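You operate a simulated robot arm through the tools that you are given. There is no shell and no other tool. Be economical: measure what you need, move in short steps, check, and stop when the job is done.

Carry out the task below with a simulated robot arm. There is one attempt and no reset: what you move stays moved.

TASK
Load the paper tray on the roller and wind a paper log.
Fine: lift the guide first and fold it down on the sheets before you wind. Where these are worked on the way, their far stop is far enough and under half their travel is too little: paper guide.

Only the result counts: the job must be done as asked and must still hold three seconds after the hand-in. Knocking over, shifting, dropping, spilling or breaking anything else fails it. Flat cloth is picked up by pressing the open fingertips on it (5 to 10 N) and closing them slowly along it; thin cloth reads only 2 to 8 mm in the jaws.

THE ROBOT
A 6-joint arm with a two-finger parallel gripper, fixed in place. Base frame: the origin is at the foot of the arm, x ahead of it, y to its left, z up. Lengths are in mm, angles in rad, forces in N, time in s.
With the tool pointing down near the work surface it reaches from about 200 to 840 mm from the base axis. Its first joint turns from -2.897 to 2.897 rad. Payload 3.91 kg.
Tool frame: the origin (TCP) lies between the finger pads and is the grasp point; the fingertips stand 30 mm ahead of it; z points along the fingers, y is the line along which they close. Largest opening 110 mm; finger width 20, thickness 10; the body of the gripper, 48 by 112 mm, starts 55 mm behind the TCP.
Orientation is that of the tool frame in the base frame, as a unit quaternion [w, x, y, z]. With the fingers straight down and closing along the base's y, the tool's x points along the base's -x, its y along +y and its z along -z.

THE INTERFACE
- The arm moves only by the tool apply_moves. Its argument "commands" is a list of rows, each a list of 6 numbers: the shift along the tool's x, y, z in mm, then the turn, a rotation vector about the tool's x, y, z in rad. In form: [[x, y, z, rx, ry, rz], ...]. A call has 1 to 12 rows; each row shifts and turns the commanded pose from where the row before left it, along the tool's axes as they then stand. "gripper" is the finger opening in mm, from 0 to 110, set as the call begins (left out, the last holds). A row lasts 0.2 s, in which the tool goes at most 50 mm and 0.15 rad; a call with a longer step from one row to the next is refused whole, and so is a gripper value outside its range. Where a pose cannot be reached the arm comes as near as it can. A force on the tool above 90 N (or 10 N above the force at the start of the call, whichever is more), or a blocked arm, ends the call early, and 0.2 s more pass. The fingers move at their own pace (about 108 mm/s each) and stop on an object; they squeeze with about 24 N. The grip force told is the motor's: it shows also when the fingers shut on nothing. Time passes only in rows, and 0.2 s behind the last, so rows that do not move let the fingers close. The reply holds the time, the measured pose of the TCP, the force on the tool along the base axes, the opening and the grip force, in the units named above and with some noise, with the torque about the TCP (base axes, N m) and any sound that the robot's microphone picked up.
- Cameras (640 x 400 px; columns grow to the right, rows downward): "scene" is fixed at [399.2, 499.3, 1382.1]; the picture's right is [-0.99, 0.16, 0.00], its down [0.08, 0.47, -0.88] and it looks along [-0.14, -0.87, -0.48] (base axes); focal length 365 px, centre (320, 200). "wrist" rides on the gripper at [77, 7, -114] in the tool frame; the picture's right is [-0.09, 1.00, 0.00], its down [-0.80, -0.07, -0.59] and it looks along [-0.59, -0.05, 0.80] (tool axes); focal length 270 px, centre (320, 200). There is no depth. A picture from a camera that has moved, and an enlarged one, comes with that camera's place and axes in the base frame and with its lens.
- capture(camera): a new picture of that camera. The clock stands still meanwhile.
- slide_trunk(by): slides the trunk up (or, below 0, down) by that many mm; the arm rides with it, the base frame stays. It gives what a move gives, with no picture.
- zoom(camera, box): a new picture of the part [left, top, right, bottom] of that camera's present view, enlarged. The clock stands still meanwhile.
- job_done(): hands the job in; it is judged then, once.

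Work in short steps. Places have to be worked out from the pictures, the camera data and where the tool is seen: move nearer, look again, correct. Check each grasp and each placing, and mend what went wrong. You have 120 turns and 84 pictures in all, those below and enlarged ones among them. Open the gripper and draw the arm clear of the work before you hand the job in, unless the task says otherwise; then end with one line.

The tools are called after "Call:" as name(argument=value, ...) on one line, values as JSON. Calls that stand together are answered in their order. apply_moves: Moves the arm, as the interface text tells. Its arguments: {"type":"object","properties":{"commands":{"type":"array","items":{"type":"array","items":{"type":"number"}}},"gripper":{"type":"number"}},"required":["commands"]} The other tools are called the same way: slide_trunk (by) slides the trunk up or down; capture (camera) takes a picture; zoom (camera, box) takes an enlarged picture of a part of a camera's view; job_done () hands the job in.

At the start:

```text
time_s: 0.0
position: [168.9, -478.3, 1030.7]
tool_rot: [0.0, 0.001, 1.0, 0.0]
ft_force: [-0.5, 0.6, 0.0]
torque: [0.0, 0.03, -0.02]
finger_gap: 109.9
finger_force: 0.1
trunk travel left (down, up): [-325.0, 215.0]
```

scene: 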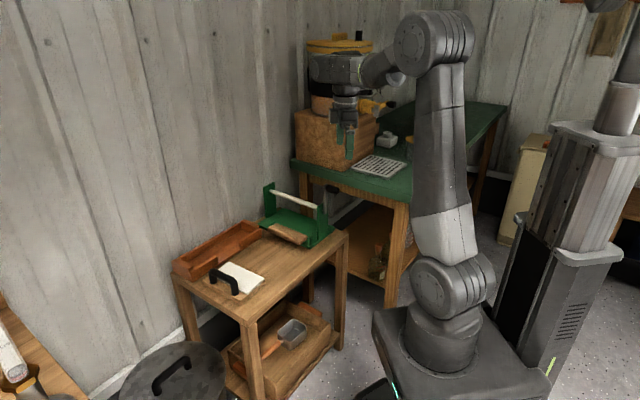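
wrist: 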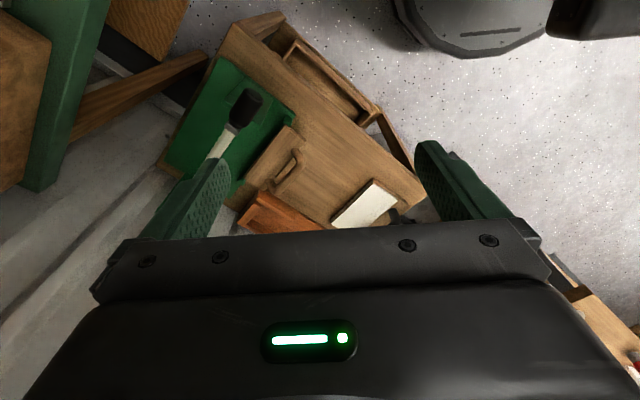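

I start by enlarging the low table with the green roller, the sheets and the tray.

Call:
zoom(camera="scene", box=[160, 170, 360, 295])

Call:
zoom(camera="wrist", box=[150, 0, 450, 240])

```text
3.20 times, centred on (260, 232) of scene
camera zoom: at [399.2, 499.3, 1382.1], right [-0.99, 0.16, 0.0], down [0.08, 0.47, -0.88], along [-0.14, -0.87, -0.48], focal length 1169 px, centre (512, 96)
```

zoom: 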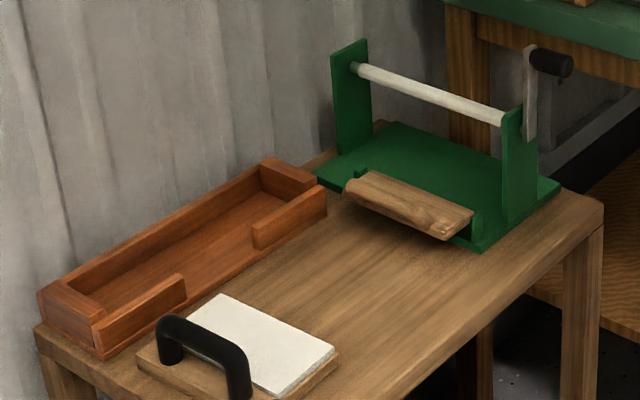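

```text
1.67 times, centred on (300, 120) of wrist
camera zoom: at [92.3, -471.3, 1144.7], right [0.09, 1.0, 0.0], down [0.8, -0.07, 0.59], along [0.59, -0.05, -0.8], focal length 450 px, centre (353, 333)
```

zoom: 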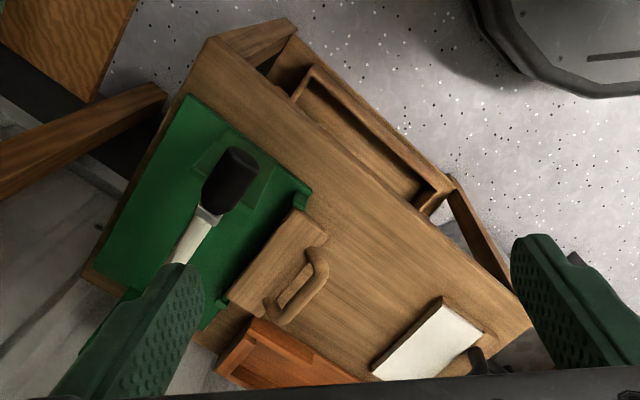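

The machine has a roller with a crank (knob near (178,-562,836)) and a hinged guide at its front. The tray with sheets and a black handle is near (490,-410,630), and the tabletop is at about z 605. I turn the tool 44° to align it with the table and move in for a better look.

Call:
apply_moves(commands=[[-6, 20, 36, 0, 0, 0], [-6, 20, 36, 0, 0, 0], [-6, 20, 36, 0, 0, 0], [-6, 18, 36, 0, 0, 0], [0, 0, 0, 0, 0, 0.128], [0, 0, 0, 0, 0, 0.128], [0, 0, 0, 0, 0, 0.128], [0, 0, 0, 0, 0, 0.128], [0, 0, 0, 0, 0, 0.128], [0, 0, 0, 0, 0, 0.128]])

Call:
capture(camera="wrist")

```text
time_s: 2.2
position: [192.1, -399.7, 886.1]
tool_rot: [0.0, 0.375, 0.927, 0.0]
ft_force: [0.6, -0.3, 1.2]
torque: [0.0, 0.0, 0.01]
finger_gap: 109.7
finger_force: 0.0
trunk travel left (down, up): [-325.0, 215.0]
```

```text
79 pictures are left
camera wrist: at [142.8, -341.0, 1000.9], right [0.76, 0.65, 0.0], down [0.53, -0.61, 0.59], along [0.39, -0.45, -0.8], focal length 270 px, centre (320, 200)
```

wrist: 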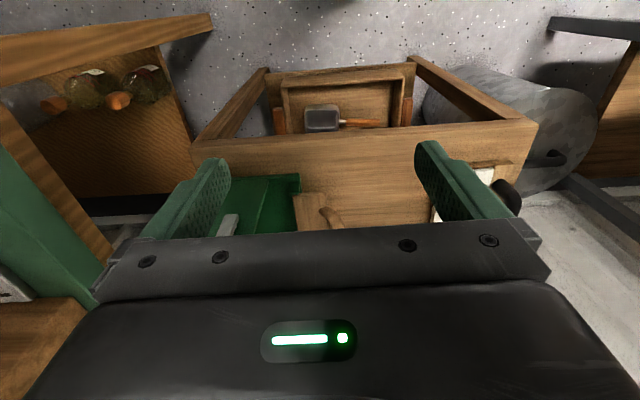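

The gripper hides the lower half, so the camera really sees what is just below it. I move the camera over the machine and tray.

Call:
apply_moves(commands=[[-48, 0, 0, 0, 0, 0], [-48, 0, 0, 0, 0, 0], [-48, 0, 0, 0, 0, 0], [-48, 0, 0, 0, 0, 0], [-38, 0, 0, 0, 0, 0]])

Call:
capture(camera="wrist")

```text
time_s: 3.4
position: [359.7, -560.4, 885.8]
tool_rot: [0.0, 0.375, 0.927, 0.0]
ft_force: [-0.4, 0.6, 0.4]
torque: [-0.01, 0.03, 0.0]
finger_gap: 110.0
finger_force: 0.1
trunk travel left (down, up): [-325.0, 215.0]
```

```text
78 pictures are left
camera wrist: at [309.9, -501.5, 1001.1], right [0.76, 0.66, 0.0], down [0.53, -0.61, 0.59], along [0.39, -0.45, -0.8], focal length 270 px, centre (320, 200)
```

wrist: 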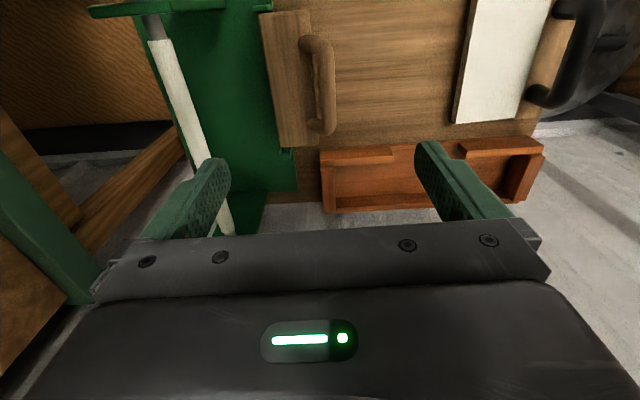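

Now I enlarge the guide in both views to find its hinge and handle.

Call:
zoom(camera="wrist", box=[130, 0, 370, 170])

Call:
zoom(camera="scene", box=[250, 175, 340, 255])

```text
2.35 times, centred on (250, 85) of wrist
camera zoom: at [309.9, -501.5, 1001.1], right [0.76, 0.66, 0.0], down [0.53, -0.61, 0.59], along [0.39, -0.45, -0.8], focal length 636 px, centre (485, 471)
```

zoom: 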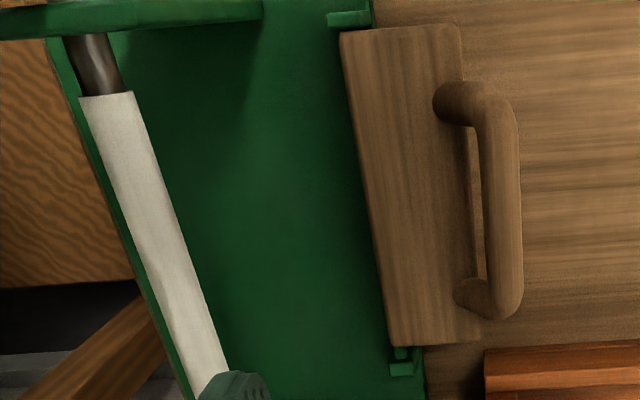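

```text
5.00 times, centred on (295, 215) of scene
camera zoom: at [399.2, 499.3, 1382.1], right [-0.99, 0.16, 0.0], down [0.08, 0.47, -0.88], along [-0.14, -0.87, -0.48], focal length 1826 px, centre (445, 125)
```

zoom: 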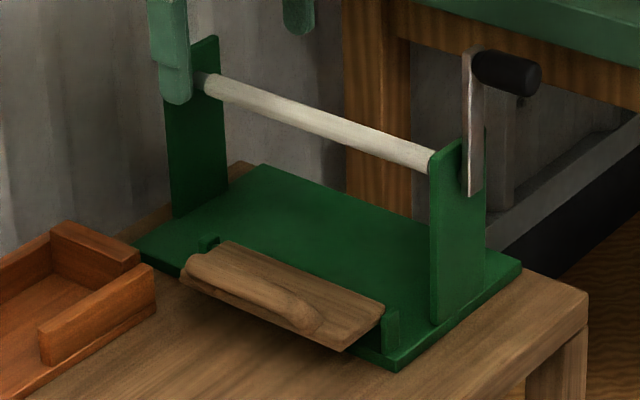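

The guide pivots between two small lugs (around (270,-542) to (386,-667), z about 655), and its handle overhangs outward at about (364,-556,673). I tilt the tool to approach from the outer side and get a side look.

Call:
apply_moves(commands=[[-4, 19, 20, 0, 0, 0], [-4, 19, 20, 0, 0, 0], [-4, 19, 30, 0, 0, 0], [-3, 19, 30, 0, 0, 0], [0, 0, 0, 0.133, 0, 0], [0, 0, 0, 0.133, 0, 0], [0, 0, 0, 0.133, 0, 0], [0, 0, 0, 0.133, 0, 0], [0, 0, 0, 0.133, 0, 0], [0, 0, 0, 0.135, 0, 0]], gripper=50)

Call:
capture(camera="wrist")

```text
time_s: 5.6
position: [421.6, -516.7, 785.7]
tool_rot: [-0.147, 0.345, 0.853, -0.362]
ft_force: [-0.7, 0.8, 0.2]
torque: [0.01, -0.04, 0.01]
finger_gap: 49.9
finger_force: 0.0
trunk travel left (down, up): [-325.0, 215.0]
```

```text
75 pictures are left
camera wrist: at [427.7, -400.0, 861.0], right [0.54, 0.44, -0.72], down [0.84, -0.28, 0.46], along [0.0, -0.85, -0.52], focal length 270 px, centre (320, 200)
```

wrist: 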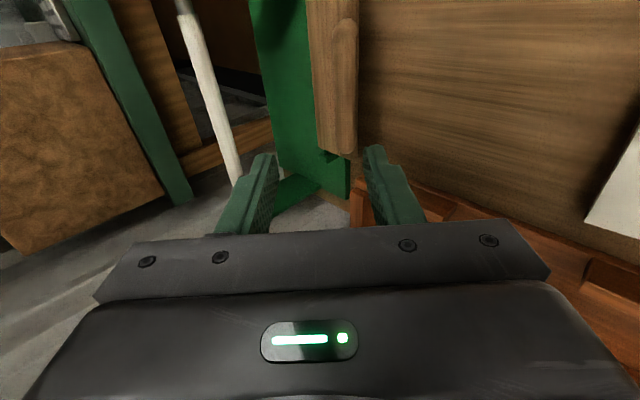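

Call:
zoom(camera="wrist", box=[240, 0, 420, 180])

```text
2.22 times, centred on (330, 90) of wrist
camera zoom: at [427.7, -400.0, 861.0], right [0.54, 0.44, -0.72], down [0.84, -0.28, 0.46], along [0.0, -0.85, -0.52], focal length 601 px, centre (298, 444)
```

zoom: 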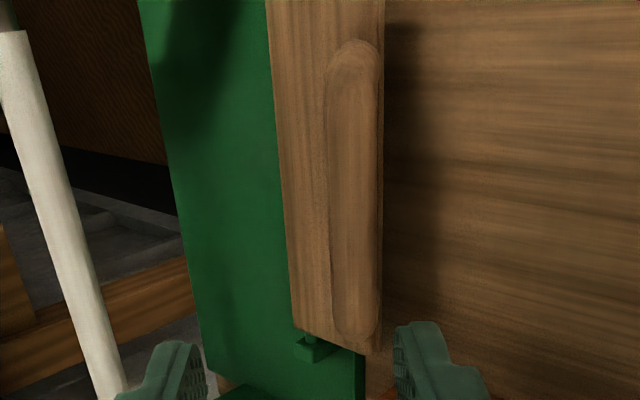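

The loop stands about 45° up and outward from the board, which matches my tool tilt. Triangulating from two views puts the bar centre near (365,-556,688). I line up and close half the distance.

Call:
apply_moves(commands=[[7, 11, 0, 0, 0, 0], [7, 12, 0, 0, 0, 0], [0, 0, 35, 0, 0, 0], [0, 0, 25, 0, 0, 0]])

Call:
capture(camera="wrist")

Call:
zoom(camera="scene", box=[220, 150, 360, 255])

```text
time_s: 6.6
position: [392.4, -527.2, 729.7]
tool_rot: [-0.146, 0.345, 0.854, -0.361]
ft_force: [0.0, 0.2, -0.2]
torque: [0.02, 0.02, 0.01]
finger_gap: 50.3
finger_force: 0.1
trunk travel left (down, up): [-325.0, 215.0]
```

```text
73 pictures are left
camera wrist: at [397.9, -410.2, 803.6], right [0.54, 0.44, -0.71], down [0.84, -0.28, 0.46], along [0.0, -0.85, -0.52], focal length 270 px, centre (320, 200)
```

wrist: 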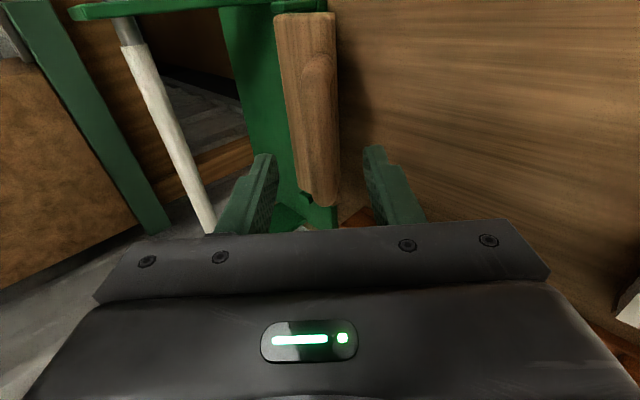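

```text
3.81 times, centred on (290, 202) of scene
camera zoom: at [399.2, 499.3, 1382.1], right [-0.99, 0.16, 0.0], down [0.08, 0.47, -0.88], along [-0.14, -0.87, -0.48], focal length 1392 px, centre (434, 190)
```

zoom: 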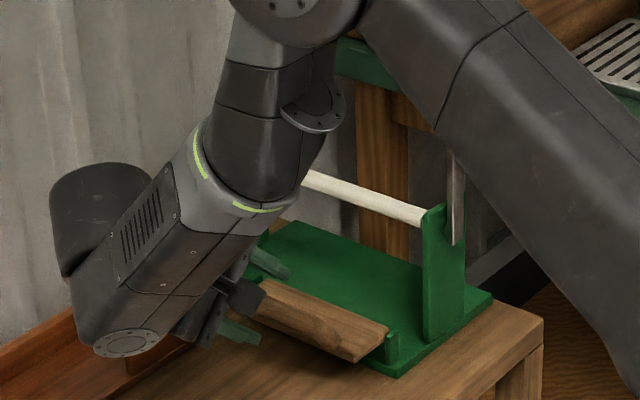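

The bar runs between the open fingers and is centred. I advance along the tool axis and then close slowly.

Call:
apply_moves(commands=[[0, 0, 18, 0, 0, 0], [0, 0, 18, 0, 0, 0], [0, 0, 16, 0, 0, 0]])

Call:
capture(camera="wrist")

```text
time_s: 7.4
position: [366.9, -552.2, 691.7]
tool_rot: [-0.146, 0.345, 0.854, -0.361]
ft_force: [0.1, 0.4, -0.6]
torque: [0.0, 0.0, 0.03]
finger_gap: 50.2
finger_force: 0.0
trunk travel left (down, up): [-325.0, 215.0]
```

```text
71 pictures are left
camera wrist: at [372.4, -436.2, 767.0], right [0.55, 0.44, -0.71], down [0.84, -0.28, 0.46], along [0.0, -0.85, -0.52], focal length 270 px, centre (320, 200)
```

wrist: 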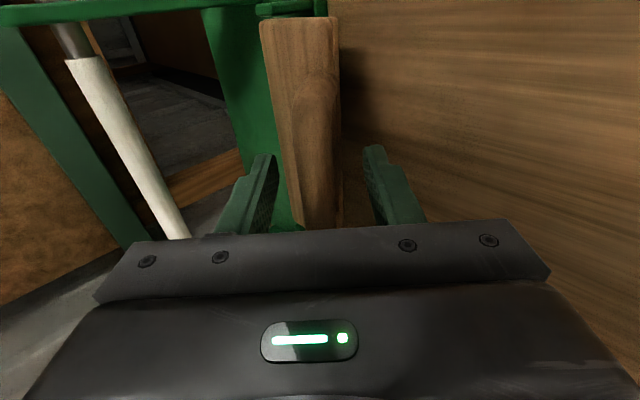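

The bar now sits at TCP depth between the pads. I close.

Call:
apply_moves(commands=[[0, 0, 0, 0, 0, 0], [0, 0, 0, 0, 0, 0]], gripper=10)

```text
time_s: 8.0
position: [366.1, -552.4, 692.3]
tool_rot: [-0.145, 0.346, 0.854, -0.361]
ft_force: [-2.3, -4.5, 4.5]
torque: [-0.4, -0.24, -0.45]
finger_gap: 17.4
finger_force: 44.6
trunk travel left (down, up): [-325.0, 215.0]
```

The bar is gripped at 17 mm. I loosen slightly so it can turn in the fingers, then swing the guide up about its hinge (radius about 75 mm) in small arc steps.

Call:
apply_moves(commands=[[0, 0, 0, 0, 0, 0], [0, -9.8, -0.8, -0.05, 0, 0], [0, -9.8, -0.8, -0.05, 0, 0], [0, -9.7, 0.8, -0.05, 0, 0], [0, -9.7, 0.8, -0.05, 0, 0]], gripper=22)

Call:
capture(camera="wrist")

Call:
zoom(camera="scene", box=[220, 150, 360, 255])

```text
time_s: 9.2
position: [348.3, -572.3, 720.9]
tool_rot: [-0.109, 0.357, 0.886, -0.276]
ft_force: [14.5, 31.4, 23.2]
torque: [1.31, -0.39, -0.26]
finger_gap: 29.0
finger_force: 7.3
trunk travel left (down, up): [-325.0, 215.0]
```

```text
70 pictures are left
camera wrist: at [342.7, -467.4, 811.3], right [0.63, 0.53, -0.56], down [0.77, -0.35, 0.53], along [0.08, -0.77, -0.63], focal length 270 px, centre (320, 200)
```

wrist: 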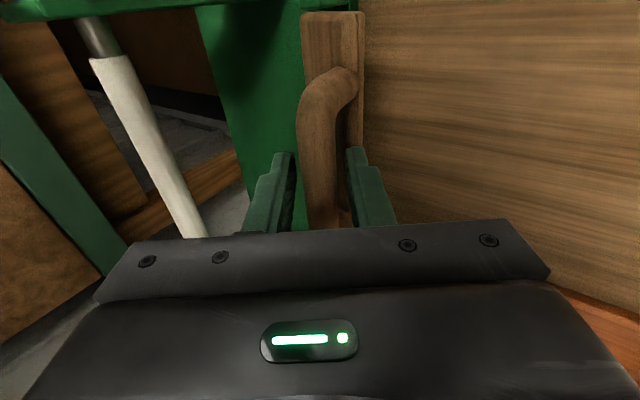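

```text
3.81 times, centred on (290, 202) of scene
camera zoom: at [399.2, 499.3, 1382.1], right [-0.99, 0.16, 0.0], down [0.08, 0.47, -0.88], along [-0.14, -0.87, -0.48], focal length 1392 px, centre (434, 190)
```

zoom: 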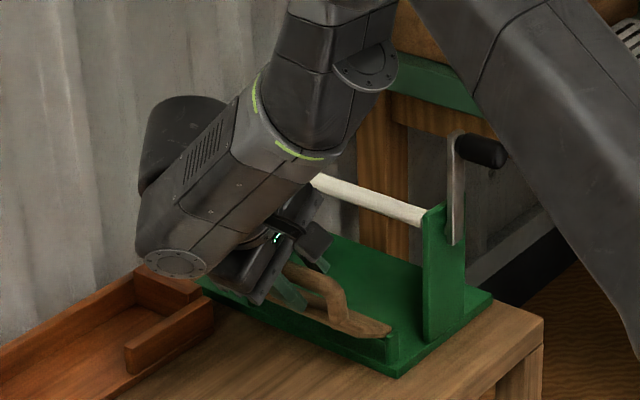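

The guide is turning, but the fingers are being forced apart, probably because the tips press on the board. I back off slightly along the tool, open a little more and check the forces.

Call:
apply_moves(commands=[[0, 0, -4, 0, 0, 0], [0, 0, -4, 0, 0, 0]], gripper=32)

Call:
capture(camera="wrist")

```text
time_s: 9.8
position: [348.2, -572.3, 723.1]
tool_rot: [-0.112, 0.358, 0.885, -0.274]
ft_force: [0.3, -0.4, -0.3]
torque: [-0.03, 0.04, -0.01]
finger_gap: 32.1
finger_force: 0.0
trunk travel left (down, up): [-325.0, 215.0]
```

```text
68 pictures are left
camera wrist: at [343.4, -467.6, 813.7], right [0.63, 0.53, -0.56], down [0.77, -0.36, 0.53], along [0.08, -0.77, -0.63], focal length 270 px, centre (320, 200)
```

wrist: 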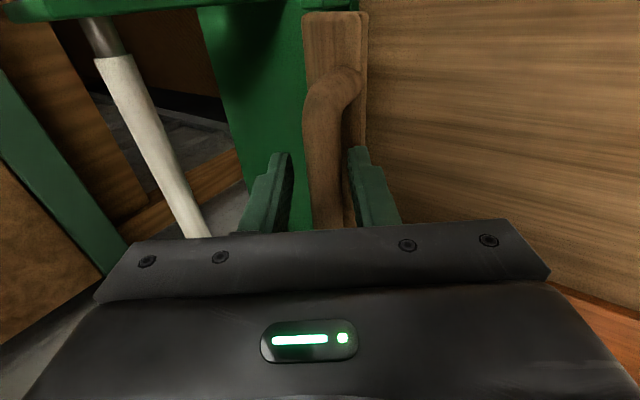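

The forces are gone and the bar rests on the outer finger. I continue the arc, pushing with that finger.

Call:
apply_moves(commands=[[0, -9.5, 2, -0.05, 0, 0], [0, -9.5, 2, -0.05, 0, 0], [0, -9, 3.5, -0.05, 0, 0], [0, -9, 3.5, -0.05, 0, 0]])

Call:
capture(camera="wrist")

Call:
zoom(camera="scene", box=[220, 150, 360, 255])

```text
time_s: 10.8
position: [324.8, -597.2, 732.6]
tool_rot: [-0.075, 0.368, 0.909, -0.184]
ft_force: [0.0, -0.2, 0.5]
torque: [0.0, -0.01, -0.03]
finger_gap: 32.0
finger_force: 0.0
trunk travel left (down, up): [-325.0, 215.0]
```

```text
67 pictures are left
camera wrist: at [305.3, -506.6, 836.2], right [0.7, 0.6, -0.39], down [0.69, -0.44, 0.58], along [0.18, -0.67, -0.72], focal length 270 px, centre (320, 200)
```

wrist: 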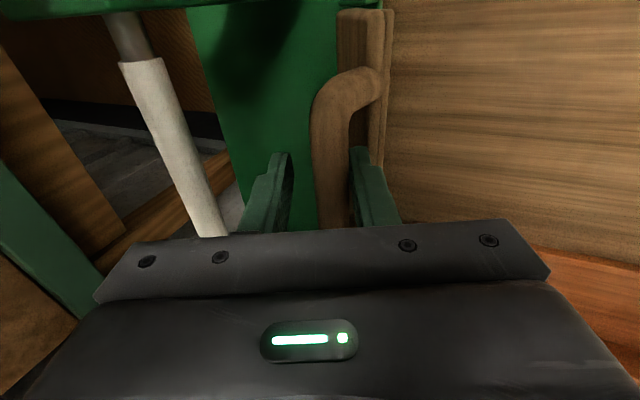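

```text
3.81 times, centred on (290, 202) of scene
camera zoom: at [399.2, 499.3, 1382.1], right [-0.99, 0.16, 0.0], down [0.08, 0.47, -0.88], along [-0.14, -0.87, -0.48], focal length 1392 px, centre (434, 190)
```

zoom: 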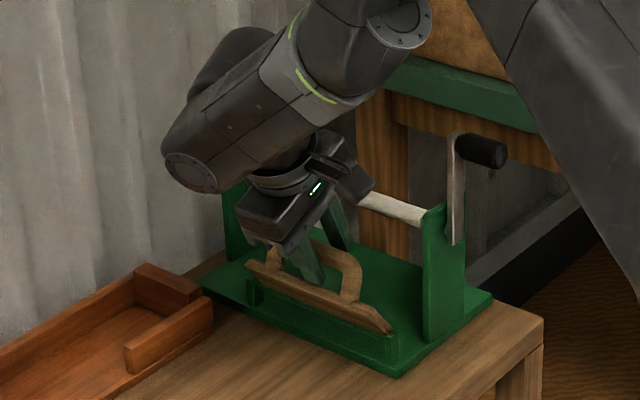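

The guide follows smoothly and is well up. I take one more arc step, keeping the body leaning outward and clear of the roller, and feel for the stop.

Call:
apply_moves(commands=[[0, -8, 4, 0, 0, 0], [0, -8, 5, 0, 0, 0]])

Call:
zoom(camera="scene", box=[220, 150, 360, 255])

Call:
capture(camera="wrist")

```text
time_s: 11.4
position: [309.9, -610.4, 730.7]
tool_rot: [-0.076, 0.368, 0.909, -0.184]
ft_force: [-0.4, -0.6, 0.6]
torque: [0.0, 0.0, -0.01]
finger_gap: 32.0
finger_force: 0.0
trunk travel left (down, up): [-325.0, 215.0]
```

```text
3.81 times, centred on (290, 202) of scene
camera zoom: at [399.2, 499.3, 1382.1], right [-0.99, 0.16, 0.0], down [0.08, 0.47, -0.88], along [-0.14, -0.87, -0.48], focal length 1392 px, centre (434, 190)
```

zoom: 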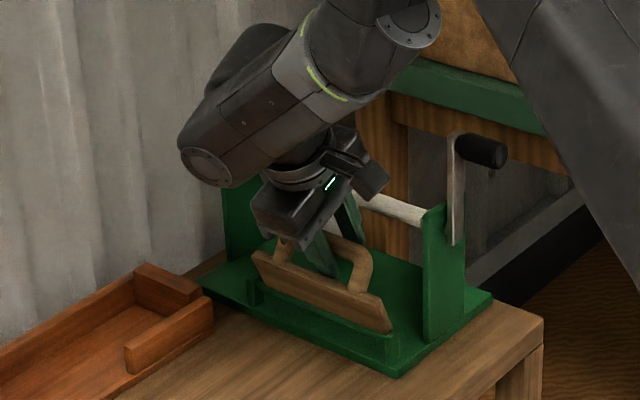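

```text
64 pictures are left
camera wrist: at [291.4, -519.3, 833.4], right [0.7, 0.6, -0.39], down [0.69, -0.44, 0.57], along [0.17, -0.67, -0.72], focal length 270 px, centre (320, 200)
```

wrist: 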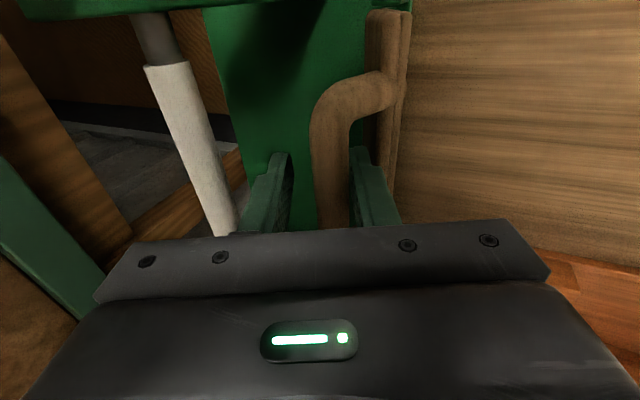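

The board is almost upright with no stop felt yet. I continue a bit further.

Call:
apply_moves(commands=[[0, -6, 6, 0, 0, 0], [0, -6, 6, 0, 0, 0]])

Call:
capture(camera="wrist")

Call:
zoom(camera="scene", box=[220, 150, 360, 255])

```text
time_s: 12.0
position: [300.2, -621.1, 723.9]
tool_rot: [-0.074, 0.367, 0.909, -0.184]
ft_force: [1.1, -0.8, -0.3]
torque: [-0.01, -0.01, 0.01]
finger_gap: 32.0
finger_force: 0.0
trunk travel left (down, up): [-325.0, 215.0]
```

```text
63 pictures are left
camera wrist: at [281.0, -530.4, 826.6], right [0.7, 0.6, -0.39], down [0.69, -0.44, 0.58], along [0.17, -0.67, -0.72], focal length 270 px, centre (320, 200)
```

wrist: 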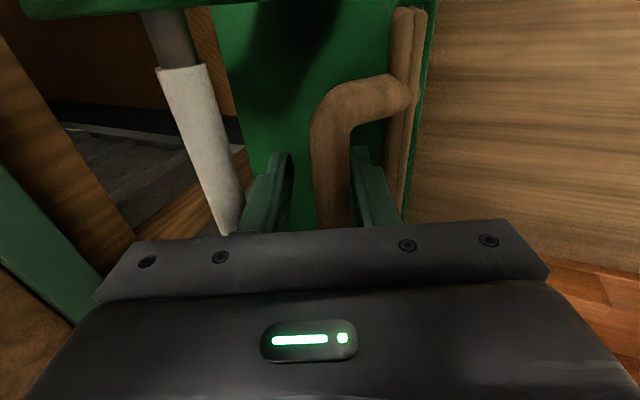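

```text
3.81 times, centred on (290, 202) of scene
camera zoom: at [399.2, 499.3, 1382.1], right [-0.99, 0.16, 0.0], down [0.08, 0.47, -0.88], along [-0.14, -0.87, -0.48], focal length 1392 px, centre (434, 190)
```

zoom: 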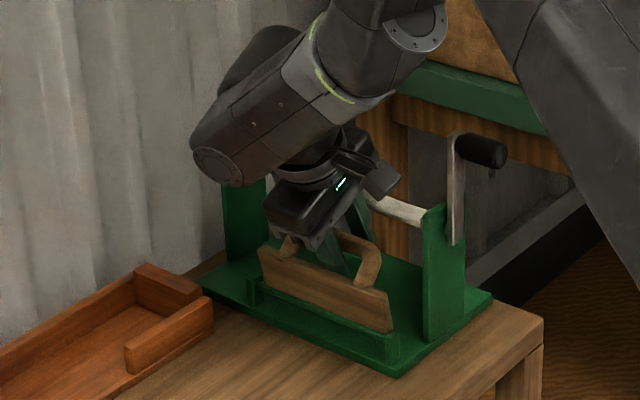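

The board is about vertical. I narrow the gap so the inner finger stays clear of the roller, then push on a little to look for the stop.

Call:
apply_moves(commands=[[0, 0, 0, 0, 0, 0], [0, -4, 4, 0, 0, 0], [0, -4, 4, 0, 0, 0]], gripper=20)

Call:
capture(camera="wrist")

```text
time_s: 12.8
position: [296.7, -626.7, 721.3]
tool_rot: [-0.074, 0.367, 0.909, -0.186]
ft_force: [24.5, 23.3, 0.0]
torque: [0.03, -0.04, -0.35]
finger_gap: 35.5
finger_force: 15.3
trunk travel left (down, up): [-325.0, 215.0]
```

```text
61 pictures are left
camera wrist: at [277.2, -536.0, 823.3], right [0.7, 0.6, -0.39], down [0.69, -0.43, 0.58], along [0.18, -0.67, -0.72], focal length 270 px, centre (320, 200)
```

wrist: 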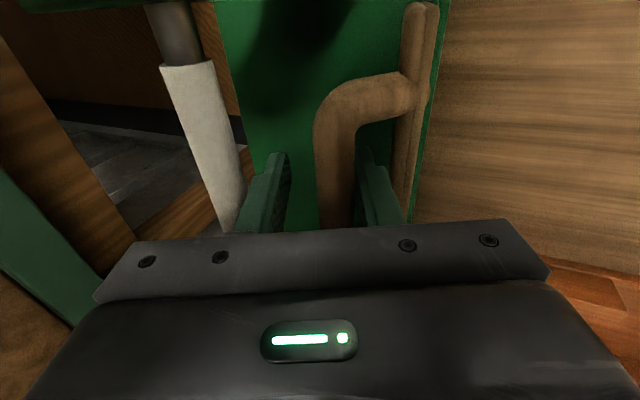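

The guide resists with about 34 N outward, so it is at its far stop. I open, relieve the push, and withdraw along the tool to see whether the guide stays up.

Call:
apply_moves(commands=[[0, 3, 0, 0, 0, 0], [0, 0, -15, 0, 0, 0], [0, 0, -30, 0, 0, 0], [0, 0, -35, 0, 0, 0], [0, 10, -40, 0, 0, 0], [0, 20, -40, 0, 0, 0]], gripper=38)

Call:
zoom(camera="scene", box=[180, 150, 360, 290])

Call:
capture(camera="wrist")

```text
time_s: 14.2
position: [357.6, -562.3, 854.8]
tool_rot: [-0.074, 0.367, 0.909, -0.185]
ft_force: [-0.6, -0.7, 0.2]
torque: [0.0, -0.02, -0.02]
finger_gap: 37.8
finger_force: 0.0
trunk travel left (down, up): [-325.0, 215.0]
```

```text
2.86 times, centred on (270, 220) of scene
camera zoom: at [399.2, 499.3, 1382.1], right [-0.99, 0.16, 0.0], down [0.08, 0.47, -0.88], along [-0.14, -0.87, -0.48], focal length 1044 px, centre (463, 143)
```

zoom: 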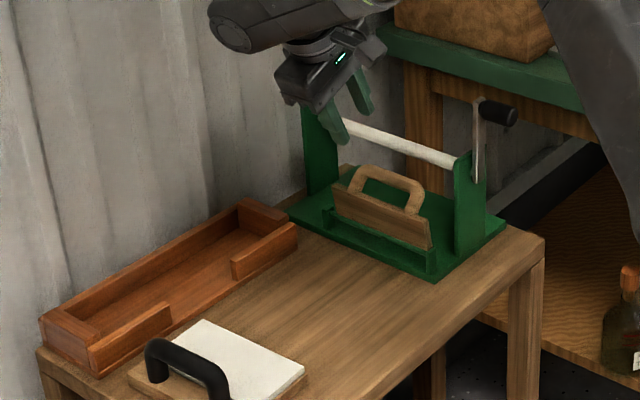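

```text
59 pictures are left
camera wrist: at [338.9, -471.3, 957.6], right [0.7, 0.6, -0.39], down [0.69, -0.44, 0.57], along [0.17, -0.67, -0.72], focal length 270 px, centre (320, 200)
```

wrist: 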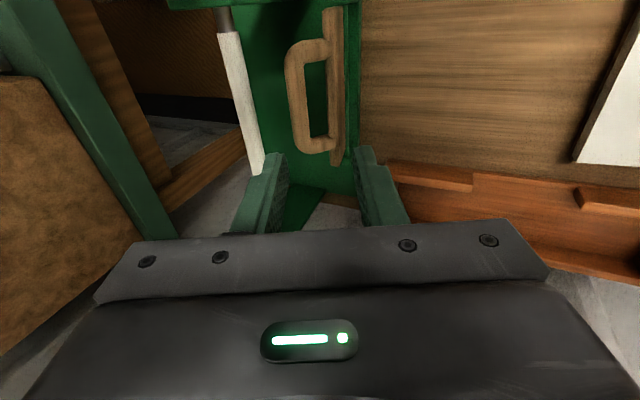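

The guide stays up. Now I need to see where the tray docks, so I enlarge the front of the machine and the tray.

Call:
zoom(camera="scene", box=[260, 195, 330, 245])

Call:
zoom(camera="scene", box=[200, 245, 290, 305])

Call:
zoom(camera="wrist", box=[200, 0, 400, 210])

```text
8.00 times, centred on (295, 220) of scene
camera zoom: at [399.2, 499.3, 1382.1], right [-0.99, 0.16, 0.0], down [0.08, 0.47, -0.88], along [-0.14, -0.87, -0.48], focal length 2922 px, centre (520, 40)
```

zoom: 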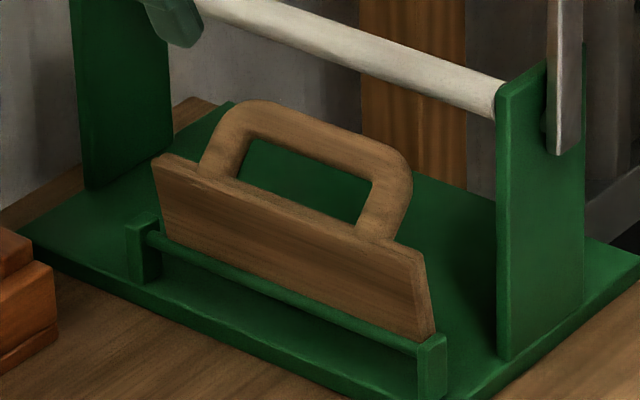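

```text
6.67 times, centred on (245, 275) of scene
camera zoom: at [399.2, 499.3, 1382.1], right [-0.99, 0.16, 0.0], down [0.08, 0.47, -0.88], along [-0.14, -0.87, -0.48], focal length 2435 px, centre (820, -300)
```

zoom: 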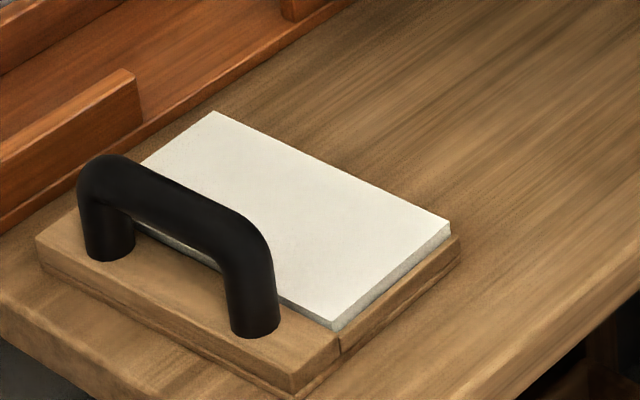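

```text
1.90 times, centred on (300, 105) of wrist
camera zoom: at [338.9, -471.3, 957.6], right [0.7, 0.6, -0.39], down [0.69, -0.44, 0.57], along [0.17, -0.67, -0.72], focal length 515 px, centre (358, 381)
```

zoom: 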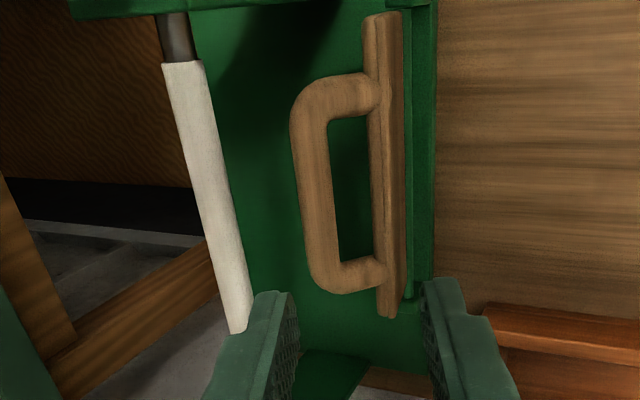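

The guide turns on a rod between the lugs. To find the docking place I turn the wrist 90°, so the camera looks at the machine's front from the tray side.

Call:
apply_moves(commands=[[0, 10, 0, -0.133, 0, 0], [0, 10, 0, -0.133, 0, 0], [0, 10, 0, -0.134, 0, 0], [0, 0, 0, 0, 0, 0.145], [0, 0, 0, 0, 0, 0.145], [0, 0, 0, 0, 0, 0.145], [0, 0, 0, 0, 0, 0.145], [0, 0, 0, 0, 0, 0.145], [0, 0, 0, 0, 0, 0.145], [0, 0, 0, 0, 0, 0.145], [0, 0, 0, 0, 0, 0.145], [0, 0, 0, 0, 0, 0.145]])

Call:
apply_moves(commands=[[0, 0, 0, 0, 0, 0.13], [0, 0, 0, 0, 0, 0.135], [0, 0, 15, 0, -0.13, 0], [0, 0, 15, 0, -0.13, 0], [0, 0, 15, 0, -0.13, 0], [0, 0, 15, 0, -0.13, 0], [0, 0, 0, 0, -0.13, 0], [0, 0, 0, 0, -0.13, 0]])

Call:
capture(camera="wrist")

```text
time_s: 16.8
position: [376.8, -541.6, 847.5]
tool_rot: [0.0, 0.862, 0.508, 0.0]
ft_force: [0.6, 0.4, 0.4]
torque: [0.0, 0.0, 0.0]
finger_gap: 37.9
finger_force: 0.0
trunk travel left (down, up): [-325.0, 215.0]
```

```text
time_s: 18.6
position: [370.0, -549.6, 789.8]
tool_rot: [0.149, 0.851, 0.361, -0.351]
ft_force: [-0.5, 0.3, -1.0]
torque: [-0.01, -0.03, 0.02]
finger_gap: 38.0
finger_force: 0.1
trunk travel left (down, up): [-325.0, 215.0]
```

```text
55 pictures are left
camera wrist: at [468.9, -457.0, 816.0], right [0.67, -0.74, 0.06], down [-0.15, -0.06, 0.99], along [-0.72, -0.67, -0.15], focal length 270 px, centre (320, 200)
```

wrist: 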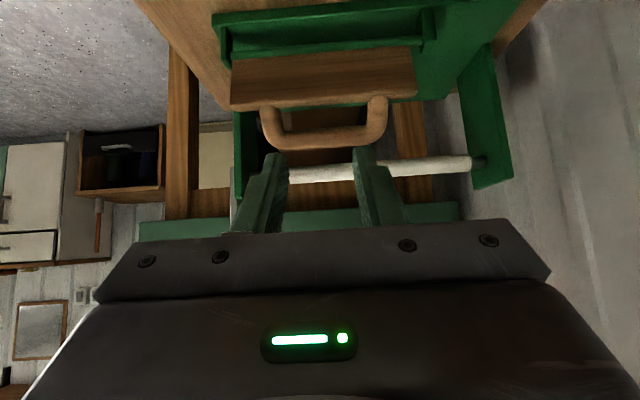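

This inverted view of the front is good. I enlarge it to measure the lugs, rod and base.

Call:
zoom(camera="wrist", box=[190, 0, 530, 210])

```text
1.88 times, centred on (360, 105) of wrist
camera zoom: at [468.9, -457.0, 816.0], right [0.67, -0.74, 0.06], down [-0.15, -0.06, 0.99], along [-0.72, -0.67, -0.15], focal length 509 px, centre (245, 379)
```

zoom: 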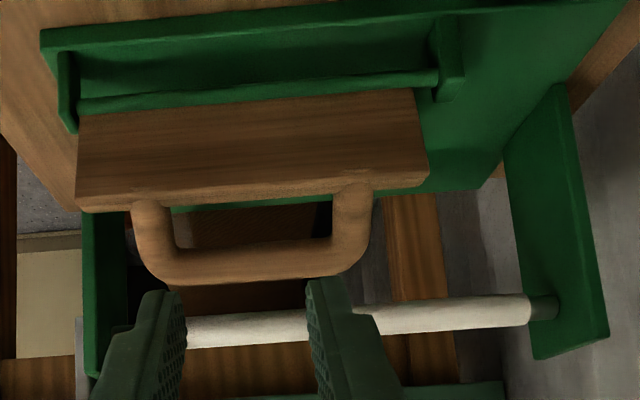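

Geometry so far: the base is about 10 mm thick, the rod is near z 636, and the lug gap of about 155 mm is narrower than the tray (about 161 mm). That suggests the tray docks on the table in front of the base, with the sheets under the folded guide. I turn back and look at the tray from the side to check its profile.

Call:
apply_moves(commands=[[0, 0, -40, 0, 0.13, 0], [0, 0, -40, 0, 0.13, 0], [0, 0, 0, 0, 0.13, 0], [0, 0, 0, 0, 0.13, 0], [0, 0, 0, 0, 0.13, 0], [0, 0, 0, 0, 0.13, 0], [0, 0, 0, 0, 0, -0.145], [0, 0, 0, 0, 0, -0.145], [0, 0, 0, 0, 0, -0.145], [0, 0, 0, 0, 0, -0.145], [0, 0, 0, 0, 0, -0.145], [0, 0, 0, 0, 0, -0.145]])

Call:
apply_moves(commands=[[0, 0, 0, 0, 0, -0.145], [0, 0, 0, 0, 0, -0.145], [0, 0, 0, 0, 0, -0.145], [0, 0, 0, 0, 0, -0.145], [0, 0, 0, 0, 0, -0.12]])

```text
time_s: 21.2
position: [405.4, -511.8, 849.9]
tool_rot: [0.0, 0.669, 0.743, 0.0]
ft_force: [-0.7, -0.7, -0.7]
torque: [0.0, -0.03, 0.01]
finger_gap: 37.9
finger_force: 0.1
trunk travel left (down, up): [-325.0, 215.0]
```

```text
time_s: 22.4
position: [406.0, -512.2, 849.4]
tool_rot: [0.0, 0.374, 0.928, 0.0]
ft_force: [-0.2, -0.2, 0.6]
torque: [-0.01, -0.01, 0.0]
finger_gap: 37.8
finger_force: 0.0
trunk travel left (down, up): [-325.0, 215.0]
```

Call:
apply_moves(commands=[[19, 26.5, 26, 0, 0, 0], [19, 26.5, 26, 0, 0, 0], [19, 26.5, 26, 0, 0, 0], [19, 26.5, 26, 0, 0, 0], [19, 26.5, 20, 0, 0, 0], [18, 26.5, 20, 0, -0.13, 0], [0, 0, 0, 0, -0.13, 0], [0, 0, 0, 0, -0.13, 0], [0, 0, 0, 0, -0.13, 0], [0, 0, 0, 0, -0.13, 0], [0, 0, 0, 0, -0.13, 0]])

Call:
capture(camera="wrist")

```text
time_s: 24.8
position: [436.8, -319.3, 706.3]
tool_rot: [0.149, 0.37, 0.915, -0.061]
ft_force: [-0.5, 0.2, 0.9]
torque: [-0.01, -0.02, -0.03]
finger_gap: 38.2
finger_force: 0.1
out of reach, approached as far as the arm can: row 8, 9, 10, 11
trunk travel left (down, up): [-325.0, 215.0]
```

```text
53 pictures are left
camera wrist: at [362.9, -236.7, 790.0], right [0.75, 0.66, 0.03], down [0.36, -0.45, 0.82], along [0.55, -0.61, -0.57], focal length 270 px, centre (320, 200)
```

wrist: 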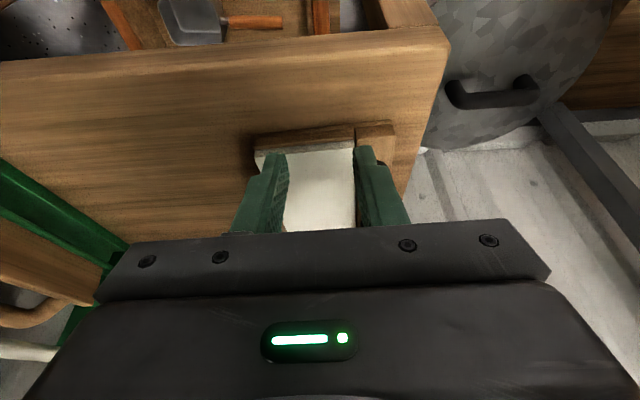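

Call:
zoom(camera="wrist", box=[220, 90, 440, 230])

```text
2.86 times, centred on (330, 160) of wrist
camera zoom: at [362.9, -236.7, 790.0], right [0.75, 0.66, 0.03], down [0.36, -0.45, 0.82], along [0.55, -0.61, -0.57], focal length 772 px, centre (291, 314)
```

zoom: 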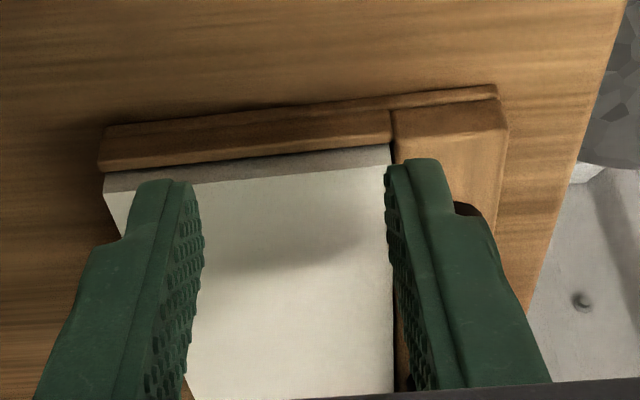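

The tray's inner plate throws a shadow on the table, so it may sit raised on a foot at the handle end. I undo the tilt and go above the handle, near (551,-387,655).

Call:
apply_moves(commands=[[0, 0, 0, 0, 0.13, 0], [0, 0, 0, 0, 0.13, 0], [0, 0, 0, 0, 0.13, 0], [0, 0, 0, 0, 0.13, 0], [0, 0, 0, 0, 0.13, 0], [0, 0, -40, 0, 0.13, 0], [0, 0, -40, 0, 0, 0]], gripper=60)

```text
time_s: 26.4
position: [458.0, -339.6, 779.1]
tool_rot: [-0.21, 0.365, 0.903, 0.085]
ft_force: [-0.6, -0.4, 0.1]
torque: [0.04, 0.01, 0.02]
finger_gap: 59.9
finger_force: 0.0
trunk travel left (down, up): [-325.0, 215.0]
```

The commanded pose had been clamped, so I over-rotated by about 0.46 rad. I correct the tilt to vertical.

Call:
apply_moves(commands=[[0, 0, 0, 0, -0.115, 0], [0, 0, 0, 0, -0.114, 0], [0, 0, 0, 0, -0.114, 0], [0, 0, 0, 0, -0.114, 0]])

```text
time_s: 27.4
position: [456.8, -340.2, 778.8]
tool_rot: [0.001, 0.375, 0.927, -0.001]
ft_force: [0.3, -0.6, -0.2]
torque: [0.06, 0.02, 0.0]
finger_gap: 59.6
finger_force: 0.1
trunk travel left (down, up): [-325.0, 215.0]
```

Call:
apply_moves(commands=[[-34, 11, 6, 0, 0, 0], [-33, 10, 6, 0, 0, 0], [-33, 10, 6, 0, 0, 0]])

Call:
capture(camera="wrist")

Call:
zoom(camera="scene", box=[180, 195, 320, 305])

```text
time_s: 28.2
position: [551.6, -389.5, 759.2]
tool_rot: [0.001, 0.375, 0.927, 0.0]
ft_force: [1.0, -0.4, 0.2]
torque: [-0.01, 0.03, 0.0]
finger_gap: 60.0
finger_force: 0.1
trunk travel left (down, up): [-325.0, 215.0]
```

```text
51 pictures are left
camera wrist: at [500.9, -329.7, 874.6], right [0.76, 0.66, 0.0], down [0.53, -0.61, 0.6], along [0.39, -0.45, -0.8], focal length 270 px, centre (320, 200)
```

wrist: 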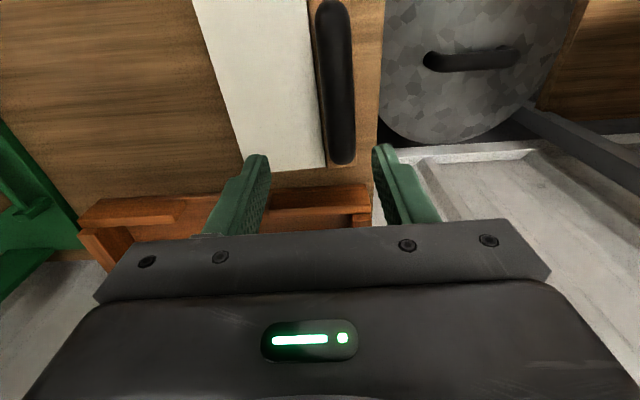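

```text
3.64 times, centred on (250, 250) of scene
camera zoom: at [399.2, 499.3, 1382.1], right [-0.99, 0.16, 0.0], down [0.08, 0.47, -0.88], along [-0.14, -0.87, -0.48], focal length 1328 px, centre (574, 18)
```

zoom: 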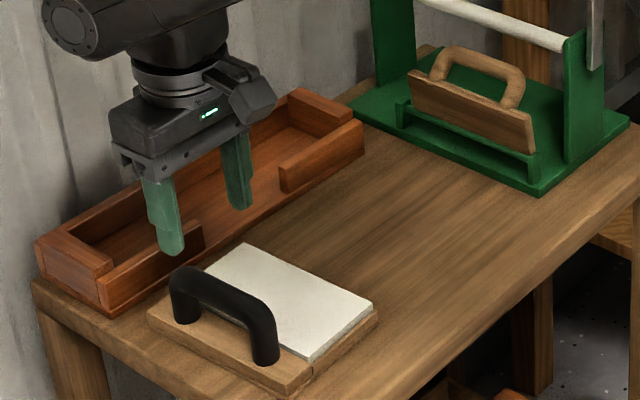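

Re-triangulating puts the handle bar centre near (546,-363,681). I centre on it and descend partway.

Call:
apply_moves(commands=[[11, 7, 0, 0, 0, 0], [11.5, 8, 0, 0, 0, 0], [0, 0, 40, 0, 0, 0]])

Call:
capture(camera="wrist")

Call:
zoom(camera="scene", box=[180, 195, 320, 305])

```text
time_s: 29.0
position: [544.1, -360.8, 720.5]
tool_rot: [0.002, 0.374, 0.927, 0.0]
ft_force: [0.7, 0.2, -0.3]
torque: [-0.02, 0.01, 0.03]
finger_gap: 59.9
finger_force: 0.0
trunk travel left (down, up): [-325.0, 215.0]
```

```text
49 pictures are left
camera wrist: at [493.3, -301.7, 835.5], right [0.76, 0.66, 0.0], down [0.53, -0.61, 0.6], along [0.39, -0.45, -0.8], focal length 270 px, centre (320, 200)
```

wrist: 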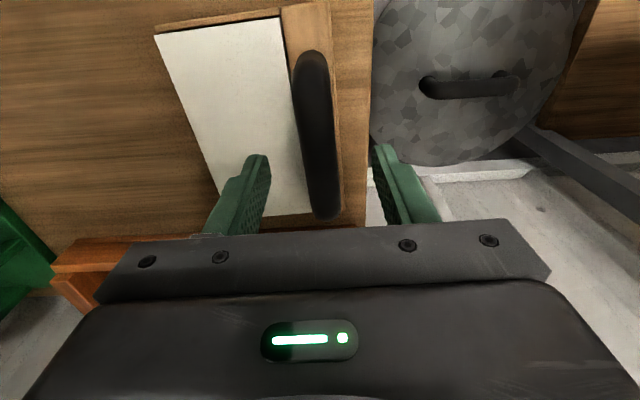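

```text
3.64 times, centred on (250, 250) of scene
camera zoom: at [399.2, 499.3, 1382.1], right [-0.99, 0.16, 0.0], down [0.08, 0.47, -0.88], along [-0.14, -0.87, -0.48], focal length 1328 px, centre (574, 18)
```

zoom: 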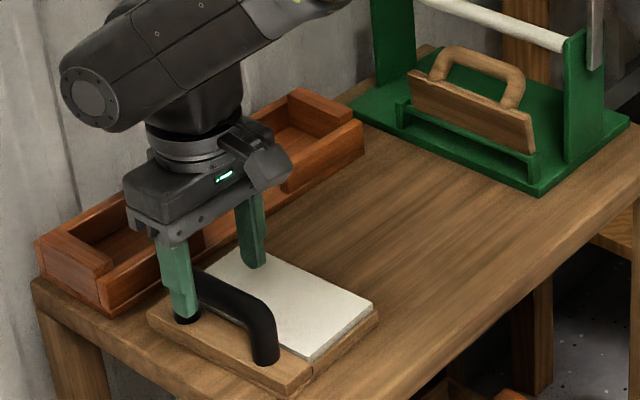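

The bar is centred between the fingers. I shift 12 mm along it toward the middle, descend to z 680 and close.

Call:
apply_moves(commands=[[12, 0, 0, 0, 0, 0], [0, 0, 20, 0, 0, 0], [0, 0, 20, 0, 0, 0]])

Call:
apply_moves(commands=[[0, 0, 0, 0, 0, 0], [0, 0, 0, 0, 0, 0], [0, 0, 0, 0, 0, 0]], gripper=10)

```text
time_s: 29.8
position: [536.9, -354.2, 679.2]
tool_rot: [0.0, 0.375, 0.927, 0.0]
ft_force: [0.5, 1.0, -0.2]
torque: [-0.02, -0.02, -0.02]
finger_gap: 60.1
finger_force: 0.1
trunk travel left (down, up): [-325.0, 215.0]
```

```text
time_s: 30.6
position: [536.3, -353.8, 681.2]
tool_rot: [0.001, 0.374, 0.927, -0.001]
ft_force: [0.4, 0.9, -1.3]
torque: [0.04, -0.03, 0.0]
finger_gap: 21.0
finger_force: 24.0
trunk travel left (down, up): [-325.0, 215.0]
```

The handle is gripped at 21 mm. I lift straight up and look at the tray's underside and attitude.

Call:
apply_moves(commands=[[0, 0, -10, 0, 0, 0], [0, 0, -15, 0, 0, 0], [0, 0, -20, 0, 0, 0], [0, 0, -20, 0, 0, 0]])

Call:
zoom(camera="scene", box=[190, 195, 330, 305])

Call:
capture(camera="wrist")

```text
time_s: 31.6
position: [535.0, -354.9, 747.1]
tool_rot: [0.0, 0.375, 0.927, 0.0]
ft_force: [0.4, -0.8, -1.3]
torque: [0.07, -0.01, 0.01]
finger_gap: 21.1
finger_force: 23.9
trunk travel left (down, up): [-325.0, 215.0]
```

```text
3.64 times, centred on (260, 250) of scene
camera zoom: at [399.2, 499.3, 1382.1], right [-0.99, 0.16, 0.0], down [0.08, 0.47, -0.88], along [-0.14, -0.87, -0.48], focal length 1328 px, centre (538, 18)
```

zoom: 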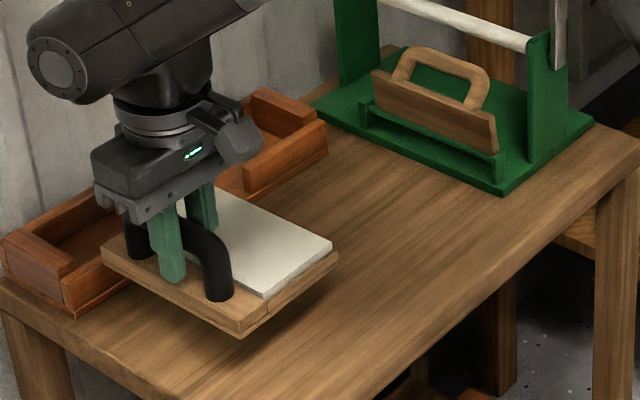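

```text
46 pictures are left
camera wrist: at [485.7, -294.7, 861.0], right [0.76, 0.66, 0.0], down [0.53, -0.61, 0.6], along [0.39, -0.45, -0.8], focal length 270 px, centre (320, 200)
```

wrist: 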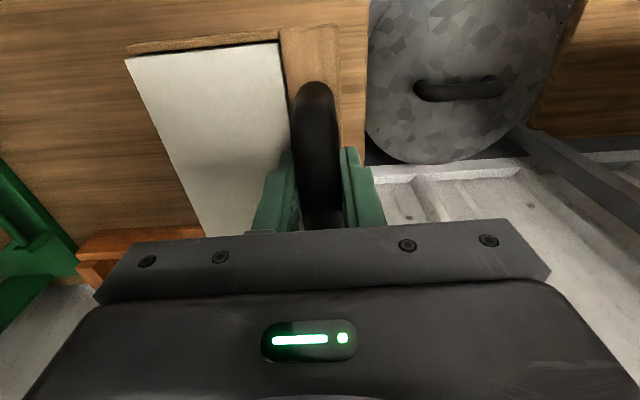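

Call:
zoom(camera="scene", box=[205, 235, 275, 275])

```text
9.14 times, centred on (240, 255) of scene
camera zoom: at [399.2, 499.3, 1382.1], right [-0.99, 0.16, 0.0], down [0.08, 0.47, -0.88], along [-0.14, -0.87, -0.48], focal length 3340 px, centre (1051, -303)
```

zoom: 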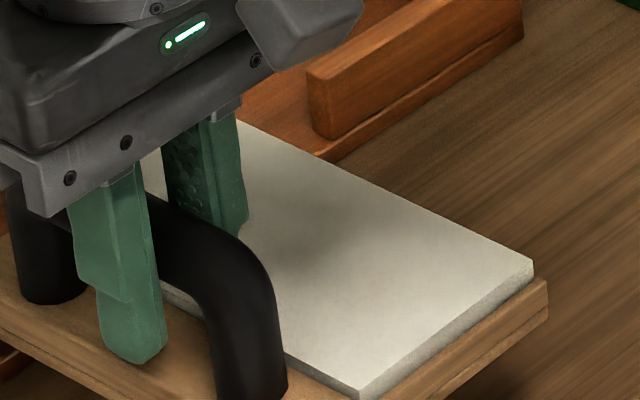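

The tray is flat-bottomed and hangs level. Its inner edge is about 106 mm ahead of the grip and it is already parallel to the machine. I carry it toward the machine, shifting about 20 mm sideways to centre it, and stop about 35 mm short of the base.

Call:
apply_moves(commands=[[-3, -30, 0, 0, 0, 0], [-3, -30, 0, 0, 0, 0], [-3, -30, 0, 0, 0, 0], [-3, -30, 0, 0, 0, 0], [-3, -30, 0, 0, 0, 0], [-3, -25, 0, 0, 0, 0], [-3, -18, 0, 0, 0, 0]])

Call:
zoom(camera="scene", box=[220, 180, 340, 275])

Call:
capture(camera="wrist")

```text
time_s: 33.2
position: [416.5, -507.4, 746.6]
tool_rot: [0.0, 0.375, 0.927, 0.0]
ft_force: [0.6, -0.3, -2.1]
torque: [0.01, -0.02, 0.01]
finger_gap: 21.3
finger_force: 24.2
trunk travel left (down, up): [-325.0, 215.0]
```

```text
4.21 times, centred on (280, 228) of scene
camera zoom: at [399.2, 499.3, 1382.1], right [-0.99, 0.16, 0.0], down [0.08, 0.47, -0.88], along [-0.14, -0.87, -0.48], focal length 1538 px, centre (488, 84)
```

zoom: 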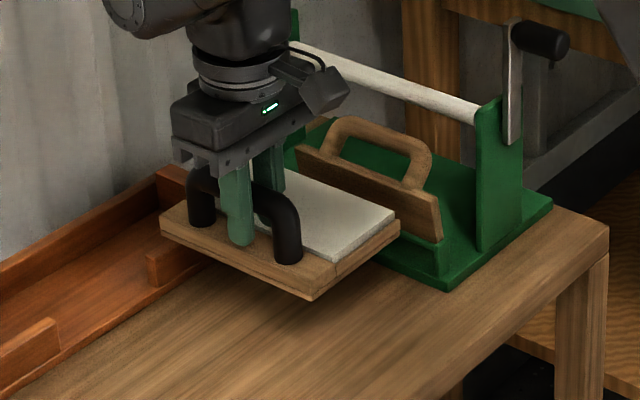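

```text
43 pictures are left
camera wrist: at [366.7, -448.3, 860.1], right [0.76, 0.66, 0.0], down [0.53, -0.61, 0.59], along [0.39, -0.45, -0.8], focal length 270 px, centre (320, 200)
```

wrist: 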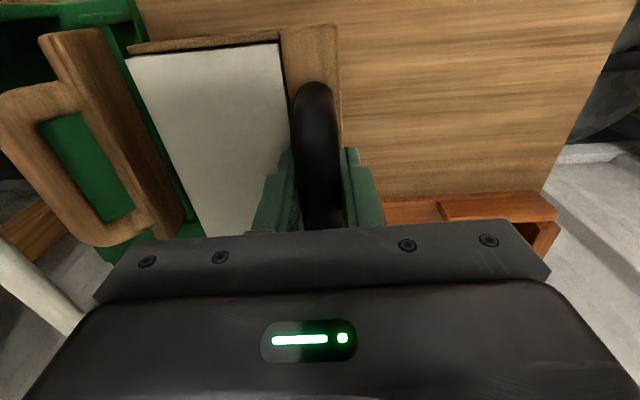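

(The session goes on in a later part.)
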